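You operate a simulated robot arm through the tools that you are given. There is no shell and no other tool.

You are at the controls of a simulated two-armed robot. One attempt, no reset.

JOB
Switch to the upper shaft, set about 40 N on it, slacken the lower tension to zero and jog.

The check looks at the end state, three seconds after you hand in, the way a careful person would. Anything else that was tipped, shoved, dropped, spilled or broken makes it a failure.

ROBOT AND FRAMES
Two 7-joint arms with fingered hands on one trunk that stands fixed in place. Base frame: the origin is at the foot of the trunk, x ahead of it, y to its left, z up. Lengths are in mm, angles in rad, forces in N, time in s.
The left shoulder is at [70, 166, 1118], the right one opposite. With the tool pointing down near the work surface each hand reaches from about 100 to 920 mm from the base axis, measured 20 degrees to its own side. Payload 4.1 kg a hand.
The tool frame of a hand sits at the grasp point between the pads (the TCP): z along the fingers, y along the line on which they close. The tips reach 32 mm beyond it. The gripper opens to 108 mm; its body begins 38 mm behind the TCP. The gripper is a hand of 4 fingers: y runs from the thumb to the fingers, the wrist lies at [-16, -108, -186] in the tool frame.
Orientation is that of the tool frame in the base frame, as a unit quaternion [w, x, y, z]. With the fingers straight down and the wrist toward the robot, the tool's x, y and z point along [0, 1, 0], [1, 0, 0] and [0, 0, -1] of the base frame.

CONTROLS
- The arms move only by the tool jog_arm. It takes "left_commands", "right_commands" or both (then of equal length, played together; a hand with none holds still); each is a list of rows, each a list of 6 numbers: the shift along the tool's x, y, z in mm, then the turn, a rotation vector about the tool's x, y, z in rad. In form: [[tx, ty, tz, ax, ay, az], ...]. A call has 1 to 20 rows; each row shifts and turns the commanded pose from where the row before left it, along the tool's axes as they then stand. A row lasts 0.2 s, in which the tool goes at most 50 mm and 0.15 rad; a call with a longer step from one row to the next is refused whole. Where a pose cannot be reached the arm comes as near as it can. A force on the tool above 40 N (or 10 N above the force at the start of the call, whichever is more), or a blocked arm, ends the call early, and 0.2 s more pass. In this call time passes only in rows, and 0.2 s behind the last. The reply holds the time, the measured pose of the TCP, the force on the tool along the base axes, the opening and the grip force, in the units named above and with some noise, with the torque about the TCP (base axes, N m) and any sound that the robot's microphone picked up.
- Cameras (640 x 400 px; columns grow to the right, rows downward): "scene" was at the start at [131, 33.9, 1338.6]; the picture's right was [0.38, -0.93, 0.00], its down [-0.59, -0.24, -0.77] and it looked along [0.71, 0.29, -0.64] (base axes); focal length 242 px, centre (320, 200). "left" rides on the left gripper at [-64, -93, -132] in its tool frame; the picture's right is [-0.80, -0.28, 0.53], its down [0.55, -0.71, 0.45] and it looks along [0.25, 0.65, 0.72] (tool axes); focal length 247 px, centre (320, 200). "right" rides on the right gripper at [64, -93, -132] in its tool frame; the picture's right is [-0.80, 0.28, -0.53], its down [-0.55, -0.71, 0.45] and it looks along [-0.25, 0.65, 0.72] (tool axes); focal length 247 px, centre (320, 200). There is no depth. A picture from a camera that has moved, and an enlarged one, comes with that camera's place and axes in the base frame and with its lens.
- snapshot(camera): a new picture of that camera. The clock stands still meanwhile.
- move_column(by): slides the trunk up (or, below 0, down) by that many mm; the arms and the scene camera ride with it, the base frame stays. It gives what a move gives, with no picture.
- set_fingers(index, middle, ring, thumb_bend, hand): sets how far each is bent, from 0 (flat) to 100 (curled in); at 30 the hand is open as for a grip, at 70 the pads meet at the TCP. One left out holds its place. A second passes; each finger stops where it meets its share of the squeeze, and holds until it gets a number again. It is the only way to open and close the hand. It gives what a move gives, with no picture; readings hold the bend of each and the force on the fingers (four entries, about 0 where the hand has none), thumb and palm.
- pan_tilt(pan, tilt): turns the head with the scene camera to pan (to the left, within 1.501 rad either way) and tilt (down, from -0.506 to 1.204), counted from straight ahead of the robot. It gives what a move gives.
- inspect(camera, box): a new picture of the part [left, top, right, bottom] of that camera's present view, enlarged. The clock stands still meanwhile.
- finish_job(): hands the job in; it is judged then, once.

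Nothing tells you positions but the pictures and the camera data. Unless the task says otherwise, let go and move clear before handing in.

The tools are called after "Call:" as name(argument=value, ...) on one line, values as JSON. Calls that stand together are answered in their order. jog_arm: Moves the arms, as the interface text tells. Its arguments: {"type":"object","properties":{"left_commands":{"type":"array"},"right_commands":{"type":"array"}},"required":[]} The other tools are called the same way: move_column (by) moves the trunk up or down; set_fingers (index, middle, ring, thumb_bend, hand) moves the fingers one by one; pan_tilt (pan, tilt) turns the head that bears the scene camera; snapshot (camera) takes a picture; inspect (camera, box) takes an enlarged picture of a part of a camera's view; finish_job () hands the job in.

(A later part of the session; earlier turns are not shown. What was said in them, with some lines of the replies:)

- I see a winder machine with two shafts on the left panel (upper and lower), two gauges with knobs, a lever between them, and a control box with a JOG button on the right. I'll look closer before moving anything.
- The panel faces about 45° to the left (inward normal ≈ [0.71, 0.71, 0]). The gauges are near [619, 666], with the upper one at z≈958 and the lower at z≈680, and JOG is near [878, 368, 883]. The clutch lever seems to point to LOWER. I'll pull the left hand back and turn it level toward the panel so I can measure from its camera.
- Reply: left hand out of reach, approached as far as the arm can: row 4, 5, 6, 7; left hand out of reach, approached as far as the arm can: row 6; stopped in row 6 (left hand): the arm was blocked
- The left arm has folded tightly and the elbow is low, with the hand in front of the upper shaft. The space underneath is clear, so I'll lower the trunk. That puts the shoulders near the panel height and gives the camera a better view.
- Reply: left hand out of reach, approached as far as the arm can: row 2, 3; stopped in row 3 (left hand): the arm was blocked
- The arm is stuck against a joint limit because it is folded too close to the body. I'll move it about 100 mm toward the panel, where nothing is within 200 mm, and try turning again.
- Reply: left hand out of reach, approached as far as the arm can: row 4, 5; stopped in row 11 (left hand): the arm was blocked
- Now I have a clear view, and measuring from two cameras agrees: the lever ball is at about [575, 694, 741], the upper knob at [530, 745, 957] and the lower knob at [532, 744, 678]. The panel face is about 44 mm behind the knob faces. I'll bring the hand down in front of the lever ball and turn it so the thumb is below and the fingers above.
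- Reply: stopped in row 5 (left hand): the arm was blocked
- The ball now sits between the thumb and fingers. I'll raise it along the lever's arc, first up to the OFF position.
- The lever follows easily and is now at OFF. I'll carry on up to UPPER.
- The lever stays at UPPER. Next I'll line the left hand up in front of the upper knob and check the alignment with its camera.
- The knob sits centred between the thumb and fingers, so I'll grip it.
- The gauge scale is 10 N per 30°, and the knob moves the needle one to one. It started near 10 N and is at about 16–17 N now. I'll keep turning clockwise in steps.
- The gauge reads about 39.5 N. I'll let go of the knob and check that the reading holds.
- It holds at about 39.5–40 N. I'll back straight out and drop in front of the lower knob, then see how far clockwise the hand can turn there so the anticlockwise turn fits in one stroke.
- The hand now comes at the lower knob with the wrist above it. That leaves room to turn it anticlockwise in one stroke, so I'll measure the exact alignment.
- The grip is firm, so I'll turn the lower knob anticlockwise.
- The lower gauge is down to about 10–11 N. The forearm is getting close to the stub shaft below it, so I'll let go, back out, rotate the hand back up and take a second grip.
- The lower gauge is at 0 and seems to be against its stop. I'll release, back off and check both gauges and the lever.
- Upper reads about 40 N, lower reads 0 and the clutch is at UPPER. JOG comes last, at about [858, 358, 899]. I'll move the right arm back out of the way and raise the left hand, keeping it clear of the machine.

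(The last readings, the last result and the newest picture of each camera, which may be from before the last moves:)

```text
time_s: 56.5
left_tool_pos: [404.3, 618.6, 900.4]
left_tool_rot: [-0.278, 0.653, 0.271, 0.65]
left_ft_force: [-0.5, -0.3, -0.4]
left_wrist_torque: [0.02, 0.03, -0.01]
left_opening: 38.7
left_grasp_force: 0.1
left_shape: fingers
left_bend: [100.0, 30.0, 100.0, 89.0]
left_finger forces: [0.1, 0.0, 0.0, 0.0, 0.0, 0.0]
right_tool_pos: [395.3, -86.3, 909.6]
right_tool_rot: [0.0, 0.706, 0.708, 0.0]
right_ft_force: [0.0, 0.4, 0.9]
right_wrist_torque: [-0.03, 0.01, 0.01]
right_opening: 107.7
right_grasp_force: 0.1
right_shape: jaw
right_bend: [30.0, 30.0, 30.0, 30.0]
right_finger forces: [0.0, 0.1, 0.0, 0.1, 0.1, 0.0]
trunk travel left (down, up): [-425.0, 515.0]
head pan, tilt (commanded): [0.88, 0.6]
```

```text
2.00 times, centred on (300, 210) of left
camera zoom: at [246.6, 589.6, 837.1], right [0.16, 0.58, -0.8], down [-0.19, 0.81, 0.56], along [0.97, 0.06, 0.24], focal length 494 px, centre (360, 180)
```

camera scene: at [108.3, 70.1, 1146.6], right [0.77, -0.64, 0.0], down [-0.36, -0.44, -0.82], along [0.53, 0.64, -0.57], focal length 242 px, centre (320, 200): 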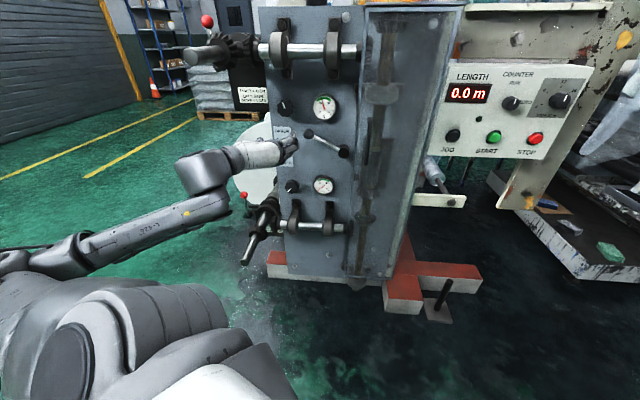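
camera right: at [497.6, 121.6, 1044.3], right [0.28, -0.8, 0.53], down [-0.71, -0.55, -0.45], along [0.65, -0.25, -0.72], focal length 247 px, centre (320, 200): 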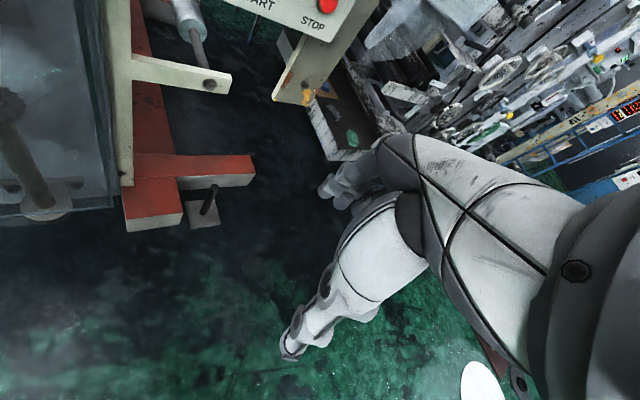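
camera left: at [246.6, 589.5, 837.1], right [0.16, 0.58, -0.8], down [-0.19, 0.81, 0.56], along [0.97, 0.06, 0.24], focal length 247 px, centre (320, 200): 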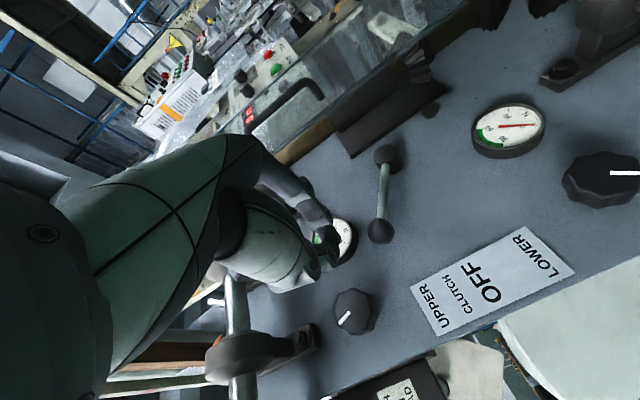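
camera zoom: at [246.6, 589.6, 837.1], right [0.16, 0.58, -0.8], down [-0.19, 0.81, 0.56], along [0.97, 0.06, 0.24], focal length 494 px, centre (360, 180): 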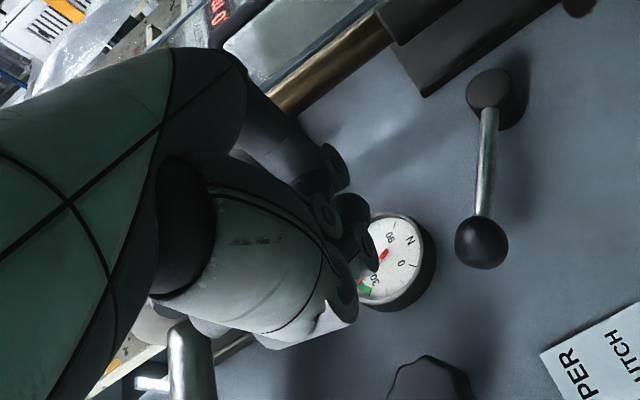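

The middle finger now points forward on its own, with the other fingers curled in. I'll move right across the front, well clear of the guard, toward the JOG button.

Call:
jog_arm(left_commands=[[0, 45, 0, 0, 0, 0], [0, 45, 0, 0, 0, 0], [0, 45, 0, 0, 0, 0], [0, 45, 0, 0, 0, 0], [0, 45, 0, 0, 0, 0], [0, 45, 0, 0, 0, 0]])

Call:
snapshot(camera="scene")

Call:
snapshot(camera="left")

```text
time_s: 57.9
left_tool_pos: [598.4, 429.1, 897.5]
left_tool_rot: [-0.279, 0.653, 0.272, 0.65]
left_ft_force: [-0.5, 0.1, -0.7]
left_wrist_torque: [0.0, 0.0, 0.0]
left_opening: 38.5
left_grasp_force: 0.0
left_shape: fingers
left_bend: [100.0, 30.0, 100.0, 89.0]
left_finger forces: [0.1, 0.0, 0.1, 0.0, 0.0, 0.1]
right_tool_pos: [395.5, -85.8, 910.5]
right_tool_rot: [0.0, 0.706, 0.708, -0.001]
right_ft_force: [0.1, 0.2, -0.1]
right_wrist_torque: [-0.02, -0.02, 0.04]
right_opening: 107.7
right_grasp_force: 0.0
right_shape: jaw
right_bend: [30.0, 30.0, 30.0, 30.0]
right_finger forces: [0.0, 0.0, 0.0, 0.1, 0.0, 0.1]
trunk travel left (down, up): [-425.0, 515.0]
head pan, tilt (commanded): [0.88, 0.6]
```

```text
taken
camera scene: at [109.0, 69.7, 1146.5], right [0.77, -0.64, 0.0], down [-0.36, -0.44, -0.82], along [0.53, 0.64, -0.57], focal length 242 px, centre (320, 200)
```

scene: 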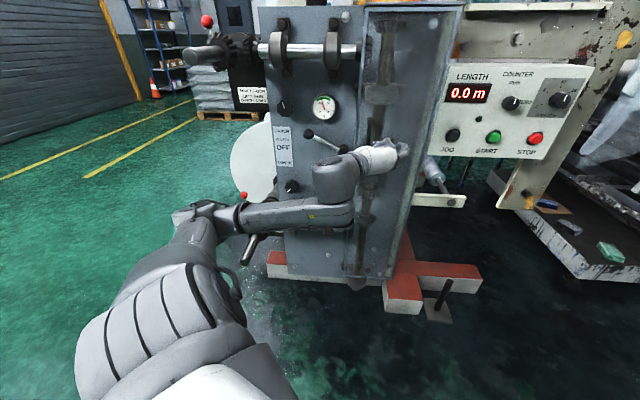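

```text
taken
camera left: at [440.1, 400.0, 833.5], right [0.16, 0.58, -0.79], down [-0.19, 0.81, 0.56], along [0.97, 0.06, 0.24], focal length 247 px, centre (320, 200)
```

left: 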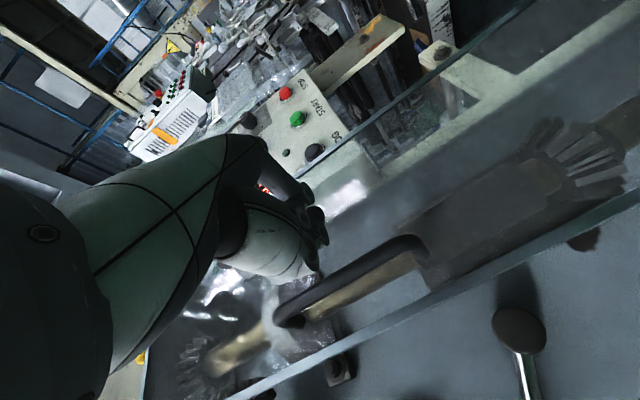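

A black handle sticks out from the guard to about N=768 (around [610, 480], z 835–977). The hand has already passed it without contact. I'll keep back at this depth, move further right, and then turn the hand for the press.

Call:
jog_arm(left_commands=[[0, 45, -4, 0, 0, 0], [0, 45, -4, 0, 0, 0], [0, 45, 0, 0, 0, 0], [0, 45, 0, 0, 0, 0], [0, 8, 0, 0, 0, -0.12], [0, 0, 0, 0, 0, -0.12], [0, 0, 0, 0, 0, -0.12], [0, 0, 0, 0, 0, -0.12], [0, 0, 0, 0, 0, -0.12], [0, 0, 0, 0, 0, -0.12], [0, 0, 0, 0, 0, -0.12]])

Call:
snapshot(camera="scene")

Call:
snapshot(camera="left")

```text
time_s: 60.3
left_tool_pos: [727.6, 293.9, 895.0]
left_tool_rot: [0.012, 0.486, 0.514, 0.707]
left_ft_force: [-0.5, 0.4, -0.1]
left_wrist_torque: [-0.01, 0.03, -0.02]
left_opening: 38.5
left_grasp_force: 0.0
left_shape: fingers
left_bend: [100.0, 30.0, 100.0, 89.0]
left_finger forces: [0.0, 0.0, 0.0, 0.1, 0.0, 0.0]
right_tool_pos: [396.0, -87.1, 909.7]
right_tool_rot: [-0.001, 0.706, 0.708, 0.0]
right_ft_force: [-1.2, -0.9, 0.3]
right_wrist_torque: [-0.01, 0.03, 0.02]
right_opening: 107.5
right_grasp_force: 0.1
right_shape: jaw
right_bend: [30.0, 30.0, 30.0, 30.0]
right_finger forces: [0.0, 0.0, 0.1, 0.0, 0.0, 0.1]
trunk travel left (down, up): [-425.0, 515.0]
head pan, tilt (commanded): [0.88, 0.6]
```

```text
taken
camera scene: at [108.4, 69.5, 1146.6], right [0.77, -0.64, 0.0], down [-0.36, -0.44, -0.83], along [0.53, 0.64, -0.56], focal length 242 px, centre (320, 200)
```

scene: 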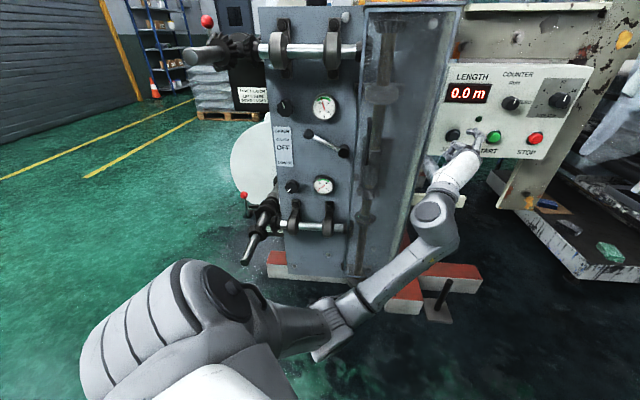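

```text
taken
camera left: at [625.6, 208.7, 783.6], right [0.66, 0.1, -0.75], down [-0.32, 0.94, -0.15], along [0.68, 0.34, 0.65], focal length 247 px, centre (320, 200)
```

left: 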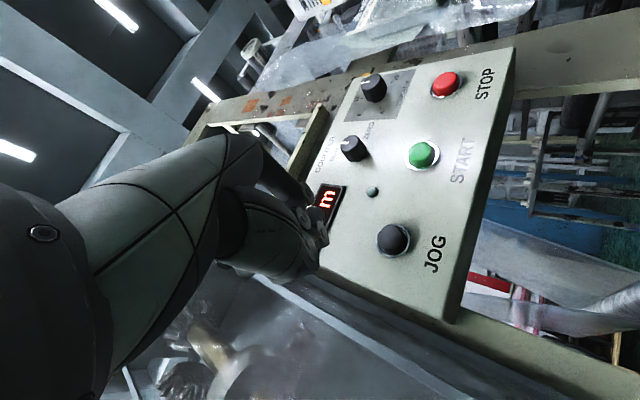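

Call:
inspect(camera="left", box=[220, 130, 380, 290])

Call:
inspect(camera="scene", box=[420, 110, 540, 185])

```text
2.50 times, centred on (300, 210) of left
camera zoom: at [625.6, 208.7, 783.6], right [0.66, 0.1, -0.75], down [-0.32, 0.94, -0.15], along [0.68, 0.34, 0.65], focal length 617 px, centre (370, 175)
```

zoom: 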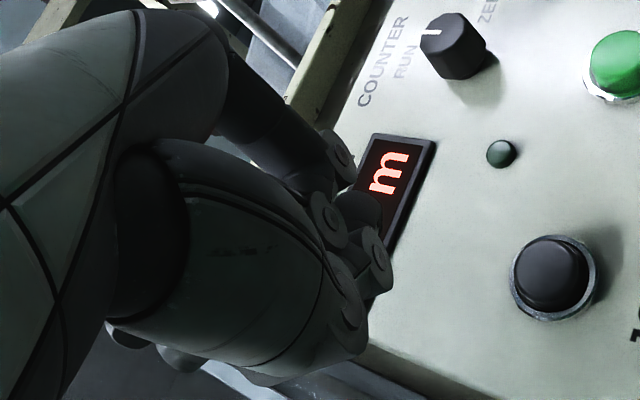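

```text
5.33 times, centred on (480, 148) of scene
camera zoom: at [108.4, 69.5, 1146.6], right [0.77, -0.64, 0.0], down [-0.36, -0.44, -0.83], along [0.53, 0.64, -0.56], focal length 1289 px, centre (-533, 480)
```

zoom: 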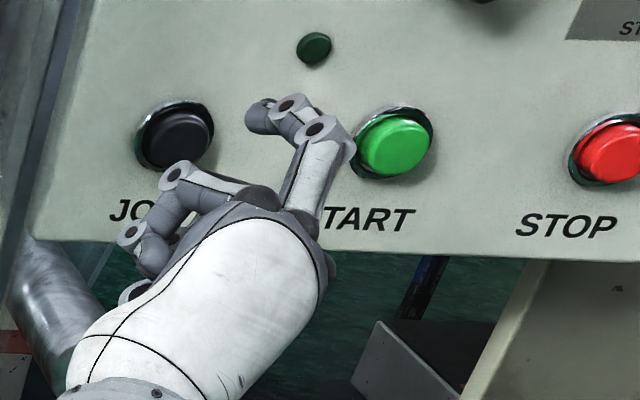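

Call:
jog_arm(left_commands=[[-34.3, -23.5, 0, 0, 0, 0], [0, 0, 34, 0, 0, 0], [0, 0, 34, 0, 0, 0]])

Call:
snapshot(camera="left")

Call:
inspect(camera="scene", box=[420, 110, 540, 185])

```text
time_s: 61.1
left_tool_pos: [782.1, 338.3, 855.7]
left_tool_rot: [0.011, 0.486, 0.515, 0.707]
left_ft_force: [0.7, 0.1, 0.1]
left_wrist_torque: [0.0, 0.0, 0.0]
left_opening: 38.7
left_grasp_force: 0.0
left_shape: fingers
left_bend: [100.0, 30.0, 100.0, 89.0]
left_finger forces: [0.0, 0.0, 0.0, 0.0, 0.0, 0.0]
right_tool_pos: [395.9, -86.9, 909.9]
right_tool_rot: [-0.001, 0.707, 0.708, 0.0]
right_ft_force: [-0.7, -0.7, -1.6]
right_wrist_torque: [0.01, -0.02, -0.02]
right_opening: 107.9
right_grasp_force: 0.1
right_shape: jaw
right_bend: [30.0, 30.0, 30.0, 30.0]
right_finger forces: [0.1, 0.0, 0.0, 0.0, 0.0, 0.0]
trunk travel left (down, up): [-425.0, 515.0]
head pan, tilt (commanded): [0.88, 0.6]
```

```text
taken
camera left: at [680.8, 252.9, 743.1], right [0.66, 0.1, -0.75], down [-0.32, 0.94, -0.15], along [0.68, 0.34, 0.65], focal length 247 px, centre (320, 200)
```

left: 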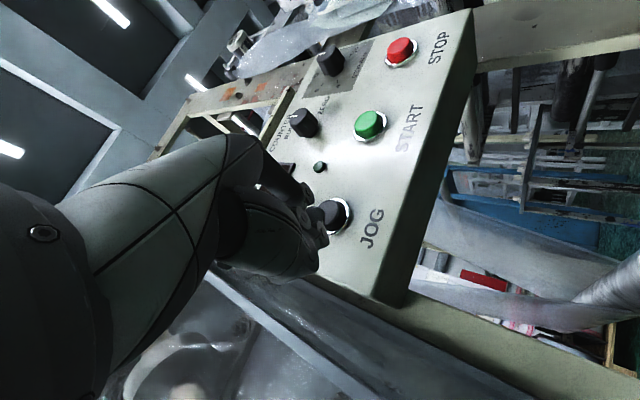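

```text
5.33 times, centred on (480, 148) of scene
camera zoom: at [108.6, 70.1, 1146.5], right [0.77, -0.64, 0.0], down [-0.36, -0.44, -0.82], along [0.53, 0.64, -0.57], focal length 1289 px, centre (-533, 480)
```

zoom: 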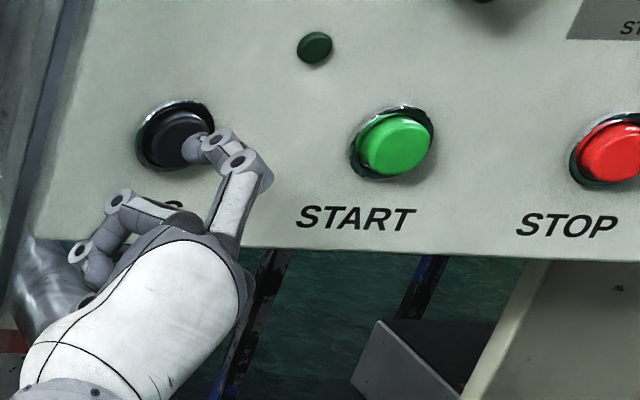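

The fingertip is about 36 mm in front of JOG and lined up with it. I'll approach, then press slowly while watching force and sound.

Call:
jog_arm(left_commands=[[-4, 0, 15, 0, 0, 0], [0, 0, 12, 0, 0, 0]])

Call:
snapshot(camera="left")

Call:
inspect(camera="scene", box=[420, 110, 540, 185])

```text
time_s: 61.7
left_tool_pos: [802.2, 353.7, 852.6]
left_tool_rot: [0.012, 0.485, 0.514, 0.707]
left_ft_force: [-0.5, -0.3, 0.6]
left_wrist_torque: [0.02, 0.0, -0.03]
left_opening: 38.9
left_grasp_force: 0.8
left_shape: fingers
left_bend: [100.0, 30.0, 100.0, 89.0]
left_finger forces: [0.0, 0.9, 0.0, 0.1, 0.0, 0.0]
right_tool_pos: [395.6, -87.5, 910.7]
right_tool_rot: [0.001, 0.707, 0.707, 0.0]
right_ft_force: [-0.4, -0.6, 0.6]
right_wrist_torque: [-0.01, -0.03, -0.03]
right_opening: 107.9
right_grasp_force: 0.1
right_shape: jaw
right_bend: [30.0, 30.0, 30.0, 30.0]
right_finger forces: [0.0, 0.0, 0.0, 0.0, 0.0, 0.1]
trunk travel left (down, up): [-425.0, 515.0]
head pan, tilt (commanded): [0.88, 0.6]
```

```text
taken
camera left: at [700.6, 269.1, 740.9], right [0.66, 0.1, -0.75], down [-0.32, 0.94, -0.15], along [0.68, 0.34, 0.65], focal length 247 px, centre (320, 200)
```

left: 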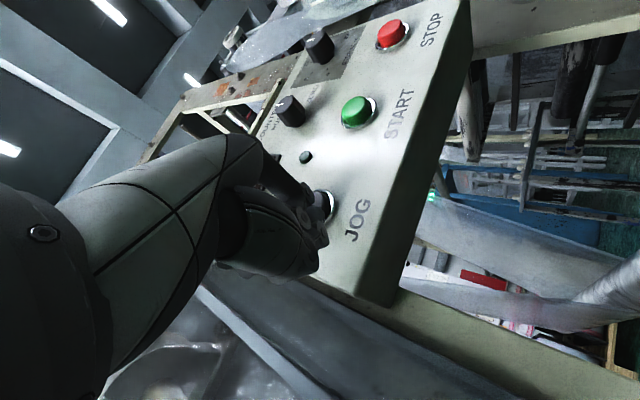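

```text
5.33 times, centred on (480, 148) of scene
camera zoom: at [108.1, 69.7, 1146.6], right [0.77, -0.64, 0.0], down [-0.36, -0.44, -0.83], along [0.53, 0.64, -0.56], focal length 1289 px, centre (-533, 480)
```

zoom: 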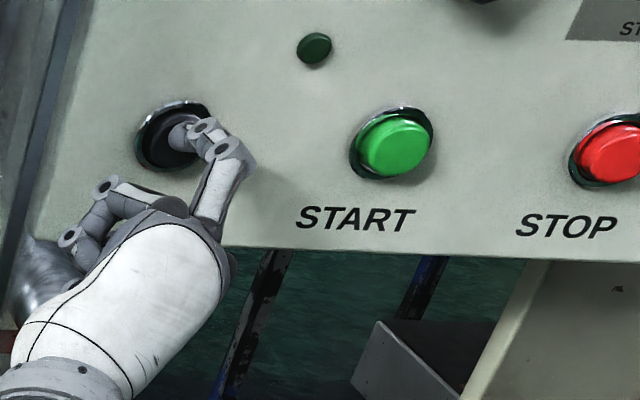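

Call:
jog_arm(left_commands=[[0, 0, 3, 0, 0, 0], [0, 0, 3, 0, 0, 0]])

Call:
inspect(camera="scene", box=[420, 80, 540, 155])

```text
time_s: 62.3
left_tool_pos: [807.8, 357.7, 852.1]
left_tool_rot: [0.012, 0.485, 0.514, 0.707]
left_ft_force: [-3.5, -2.0, -0.1]
left_wrist_torque: [0.1, -0.16, -0.13]
left_opening: 38.7
left_grasp_force: 1.6
left_shape: fingers
left_bend: [100.0, 30.0, 100.0, 89.0]
left_finger forces: [0.0, 3.6, 0.0, 0.0, 0.0, 0.0]
right_tool_pos: [396.2, -87.3, 910.0]
right_tool_rot: [0.0, 0.707, 0.708, 0.0]
right_ft_force: [0.2, 0.4, 0.9]
right_wrist_torque: [0.02, -0.02, -0.03]
right_opening: 107.5
right_grasp_force: 0.0
right_shape: jaw
right_bend: [30.0, 30.0, 30.0, 30.0]
right_finger forces: [0.1, 0.0, 0.0, 0.1, 0.0, 0.0]
trunk travel left (down, up): [-425.0, 515.0]
head pan, tilt (commanded): [0.88, 0.6]
heard: click
```

```text
5.33 times, centred on (480, 118) of scene
camera zoom: at [107.9, 69.5, 1146.6], right [0.77, -0.64, 0.0], down [-0.36, -0.44, -0.83], along [0.53, 0.64, -0.56], focal length 1289 px, centre (-533, 640)
```

zoom: 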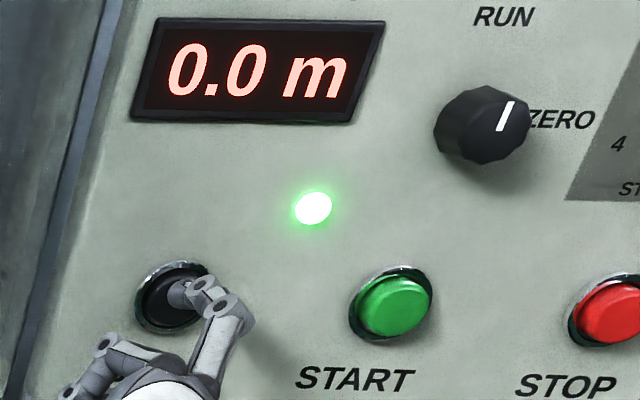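

JOG clicked and the green lamp came on. I'll hold it briefly and check that the upper shaft is turning.

Call:
inspect(camera="scene", box=[170, 5, 380, 105])

Call:
jog_arm(left_commands=[[0, 0, 0, 0, 0, 0], [0, 0, 0, 0, 0, 0], [0, 0, 0, 0, 0, 0], [0, 0, 0, 0, 0, 0], [0, 0, 0, 0, 0, 0]])

Call:
inspect(camera="scene", box=[170, 5, 380, 105])

Call:
snapshot(camera="scene")

```text
3.05 times, centred on (275, 55) of scene
camera zoom: at [107.9, 69.5, 1146.6], right [0.77, -0.64, 0.0], down [-0.36, -0.44, -0.83], along [0.53, 0.64, -0.56], focal length 737 px, centre (457, 642)
```

zoom: 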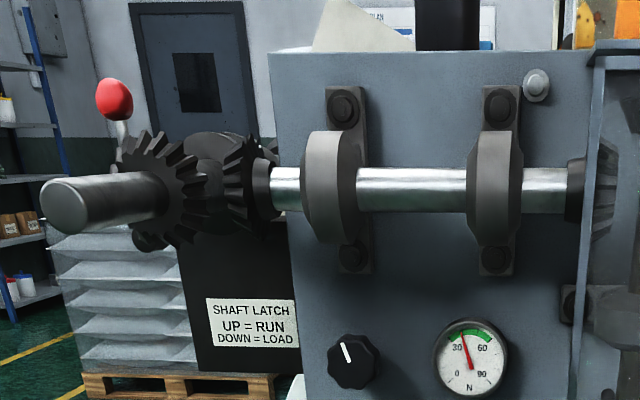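

```text
time_s: 63.5
left_tool_pos: [807.4, 357.3, 851.6]
left_tool_rot: [0.011, 0.485, 0.515, 0.707]
left_ft_force: [-3.2, -1.6, -0.4]
left_wrist_torque: [0.11, -0.14, -0.09]
left_opening: 38.7
left_grasp_force: 1.7
left_shape: fingers
left_bend: [100.0, 30.0, 100.0, 89.0]
left_finger forces: [0.0, 3.5, 0.0, 0.1, 0.0, 0.1]
right_tool_pos: [394.5, -86.3, 910.3]
right_tool_rot: [-0.001, 0.707, 0.708, 0.0]
right_ft_force: [0.2, -0.5, 0.0]
right_wrist_torque: [0.01, 0.04, 0.02]
right_opening: 107.8
right_grasp_force: 0.1
right_shape: jaw
right_bend: [30.0, 30.0, 30.0, 30.0]
right_finger forces: [0.0, 0.0, 0.0, 0.0, 0.1, 0.1]
trunk travel left (down, up): [-425.0, 515.0]
head pan, tilt (commanded): [0.88, 0.6]
```

```text
3.05 times, centred on (275, 55) of scene
camera zoom: at [107.9, 69.5, 1146.6], right [0.77, -0.64, 0.0], down [-0.36, -0.44, -0.83], along [0.53, 0.64, -0.56], focal length 737 px, centre (457, 642)
```

zoom: 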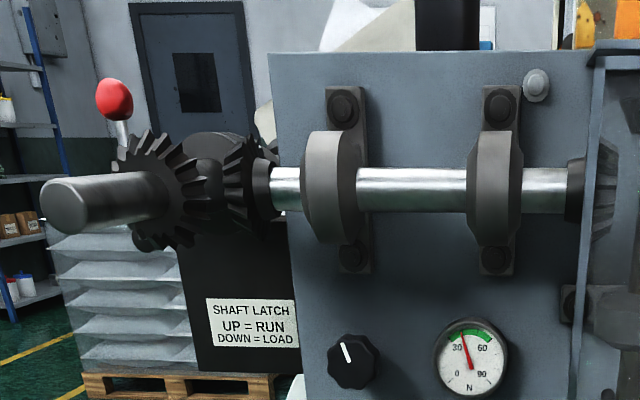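

```text
taken
camera scene: at [107.9, 69.5, 1146.6], right [0.77, -0.64, 0.0], down [-0.36, -0.44, -0.83], along [0.53, 0.64, -0.56], focal length 242 px, centre (320, 200)
```

scene: 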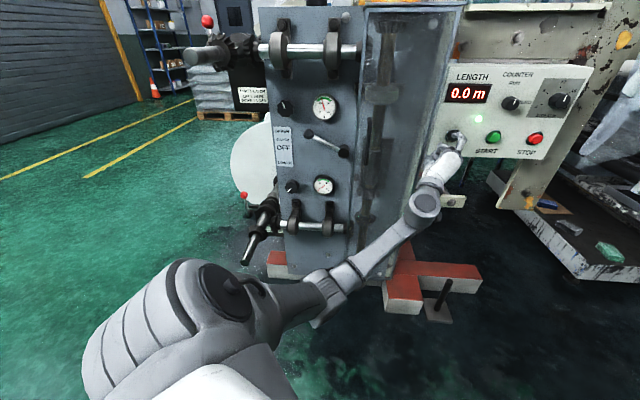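

The upper gears are turning with the lamp lit. I'll hold for another moment, then release and back away.

Call:
jog_arm(left_commands=[[0, 0, 0, 0, 0, 0], [0, 0, 0, 0, 0, 0], [0, 0, 0, 0, 0, 0], [0, 0, -5, 0, 0, 0], [0, 0, -20, 0, 0, 0], [0, 0, -35, 0, 0, 0], [0, 0, -40, 0, 0, 0]])

Call:
snapshot(camera="scene")

Call:
inspect(camera="scene", box=[420, 70, 580, 170])

Call:
inspect(camera="scene", box=[250, 80, 370, 205])

```text
time_s: 65.1
left_tool_pos: [735.6, 284.6, 852.0]
left_tool_rot: [0.011, 0.485, 0.514, 0.707]
left_ft_force: [0.4, -1.2, 0.3]
left_wrist_torque: [0.05, -0.01, 0.02]
left_opening: 38.6
left_grasp_force: 0.0
left_shape: fingers
left_bend: [100.0, 30.0, 100.0, 89.0]
left_finger forces: [0.1, 0.1, 0.0, 0.0, 0.1, 0.1]
right_tool_pos: [395.1, -86.4, 909.3]
right_tool_rot: [0.0, 0.707, 0.707, 0.0]
right_ft_force: [-0.2, 0.2, 0.2]
right_wrist_torque: [0.0, 0.02, 0.0]
right_opening: 107.7
right_grasp_force: 0.0
right_shape: jaw
right_bend: [30.0, 30.0, 30.0, 30.0]
right_finger forces: [0.0, 0.1, 0.0, 0.0, 0.0, 0.1]
trunk travel left (down, up): [-425.0, 515.0]
head pan, tilt (commanded): [0.88, 0.6]
```

```text
taken
camera scene: at [107.9, 69.3, 1146.7], right [0.77, -0.64, 0.0], down [-0.36, -0.44, -0.83], along [0.53, 0.64, -0.56], focal length 242 px, centre (320, 200)
```

scene: 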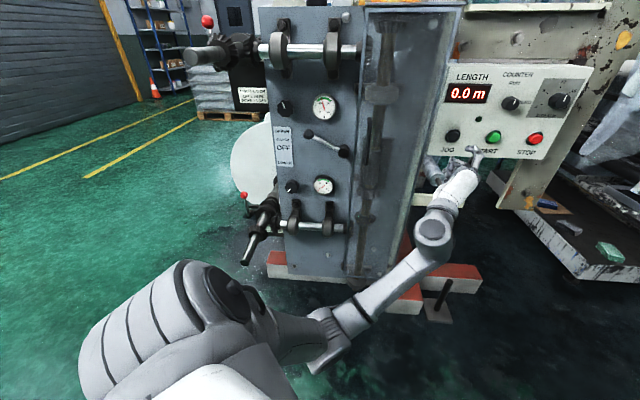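

```text
4.00 times, centred on (500, 120) of scene
camera zoom: at [107.9, 69.3, 1146.7], right [0.77, -0.64, 0.0], down [-0.36, -0.44, -0.83], along [0.53, 0.64, -0.56], focal length 967 px, centre (-400, 520)
```

zoom: 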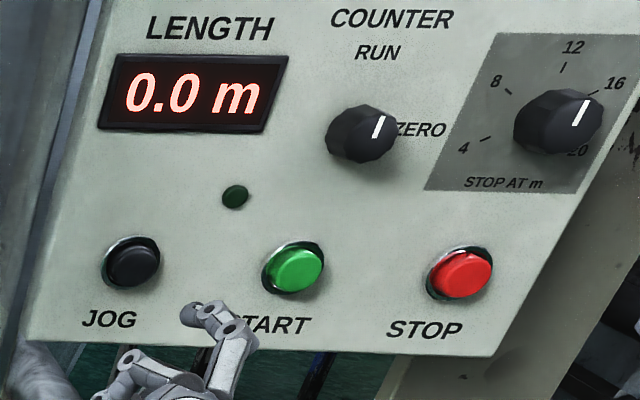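

```text
3.20 times, centred on (310, 142) of scene
camera zoom: at [107.9, 69.3, 1146.7], right [0.77, -0.64, 0.0], down [-0.36, -0.44, -0.83], along [0.53, 0.64, -0.56], focal length 773 px, centre (352, 384)
```

zoom: 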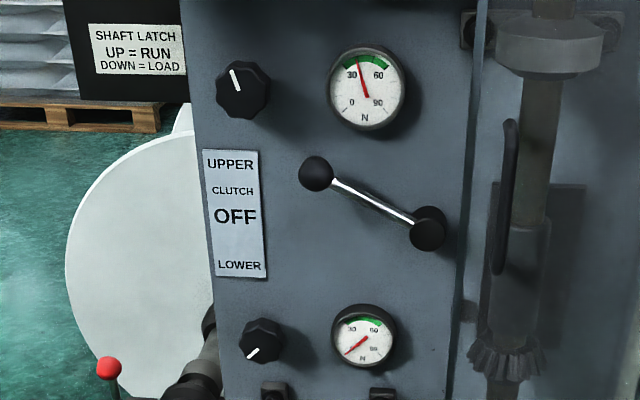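

Call:
jog_arm(left_commands=[[0, 0, -30, 0, 0, 0], [0, 0, -30, 0, 0, 0]])

Call:
inspect(camera="scene", box=[304, 92, 344, 117])

Call:
snapshot(camera="scene")

```text
time_s: 65.7
left_tool_pos: [693.6, 242.3, 850.9]
left_tool_rot: [0.012, 0.485, 0.515, 0.707]
left_ft_force: [1.2, -0.3, 0.3]
left_wrist_torque: [0.0, -0.01, 0.02]
left_opening: 38.5
left_grasp_force: 0.1
left_shape: fingers
left_bend: [100.0, 30.0, 100.0, 89.0]
left_finger forces: [0.0, 0.0, 0.0, 0.1, 0.1, 0.1]
right_tool_pos: [395.6, -87.2, 910.2]
right_tool_rot: [0.0, 0.706, 0.708, 0.0]
right_ft_force: [-0.1, 0.4, 0.9]
right_wrist_torque: [-0.01, 0.0, -0.02]
right_opening: 107.7
right_grasp_force: 0.1
right_shape: jaw
right_bend: [30.0, 30.0, 30.0, 30.0]
right_finger forces: [0.0, 0.0, 0.1, 0.1, 0.0, 0.0]
trunk travel left (down, up): [-425.0, 515.0]
head pan, tilt (commanded): [0.88, 0.6]
```

```text
16.00 times, centred on (324, 104) of scene
camera zoom: at [108.1, 69.5, 1146.6], right [0.77, -0.64, 0.0], down [-0.36, -0.44, -0.83], along [0.53, 0.64, -0.56], focal length 3867 px, centre (256, 1728)
```

zoom: 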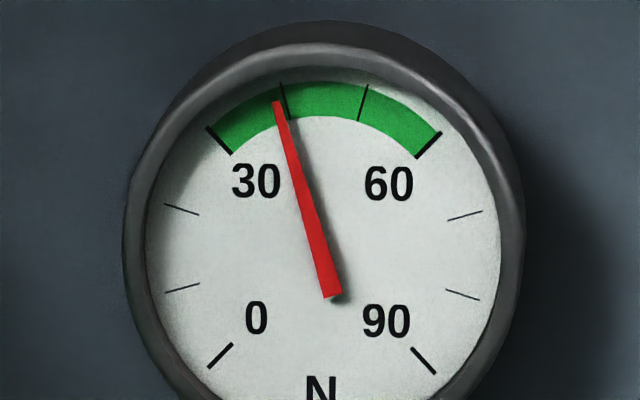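

```text
taken
camera scene: at [108.1, 69.5, 1146.6], right [0.77, -0.64, 0.0], down [-0.36, -0.44, -0.83], along [0.53, 0.64, -0.56], focal length 242 px, centre (320, 200)
```

scene: 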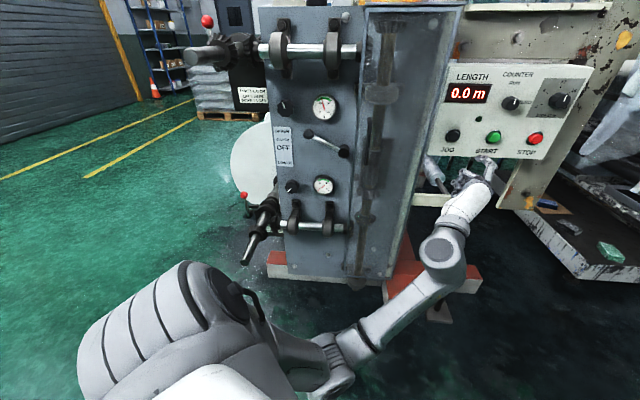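

The clutch is at UPPER, the upper gauge reads about 40 N and the lower reads 0. JOG was pressed, the upper shaft turned, and the button is released. Both hands are clear and nothing else was disturbed, so I'm handing in.

Call:
finish_job()

```text
The job is handed in.
```

The job is done and handed in; I haven't been told the result of the check. Just before hand-in:

- **Clutch:** the lever is at UPPER and stayed there when I let go.
- **Upper tension:** the gauge reads about 39.5–40 N, and that didn't change after the jog.
- **Lower tension:** the gauge is at 0, with the knob turned down to what felt like its end stop.
- **Jog:** I held the JOG button for about 2 seconds. It clicked, the green lamp lit and the upper gears turned. The lamp went out when I released it.

Both shaft latches were already up at RUN, so I left them alone. The length display stayed at 0.0 m; I think that's because the counter knob is set to ZERO, and I didn't touch it. As far as I could see, nothing else was bumped or moved, and both hands were clear of the machine.
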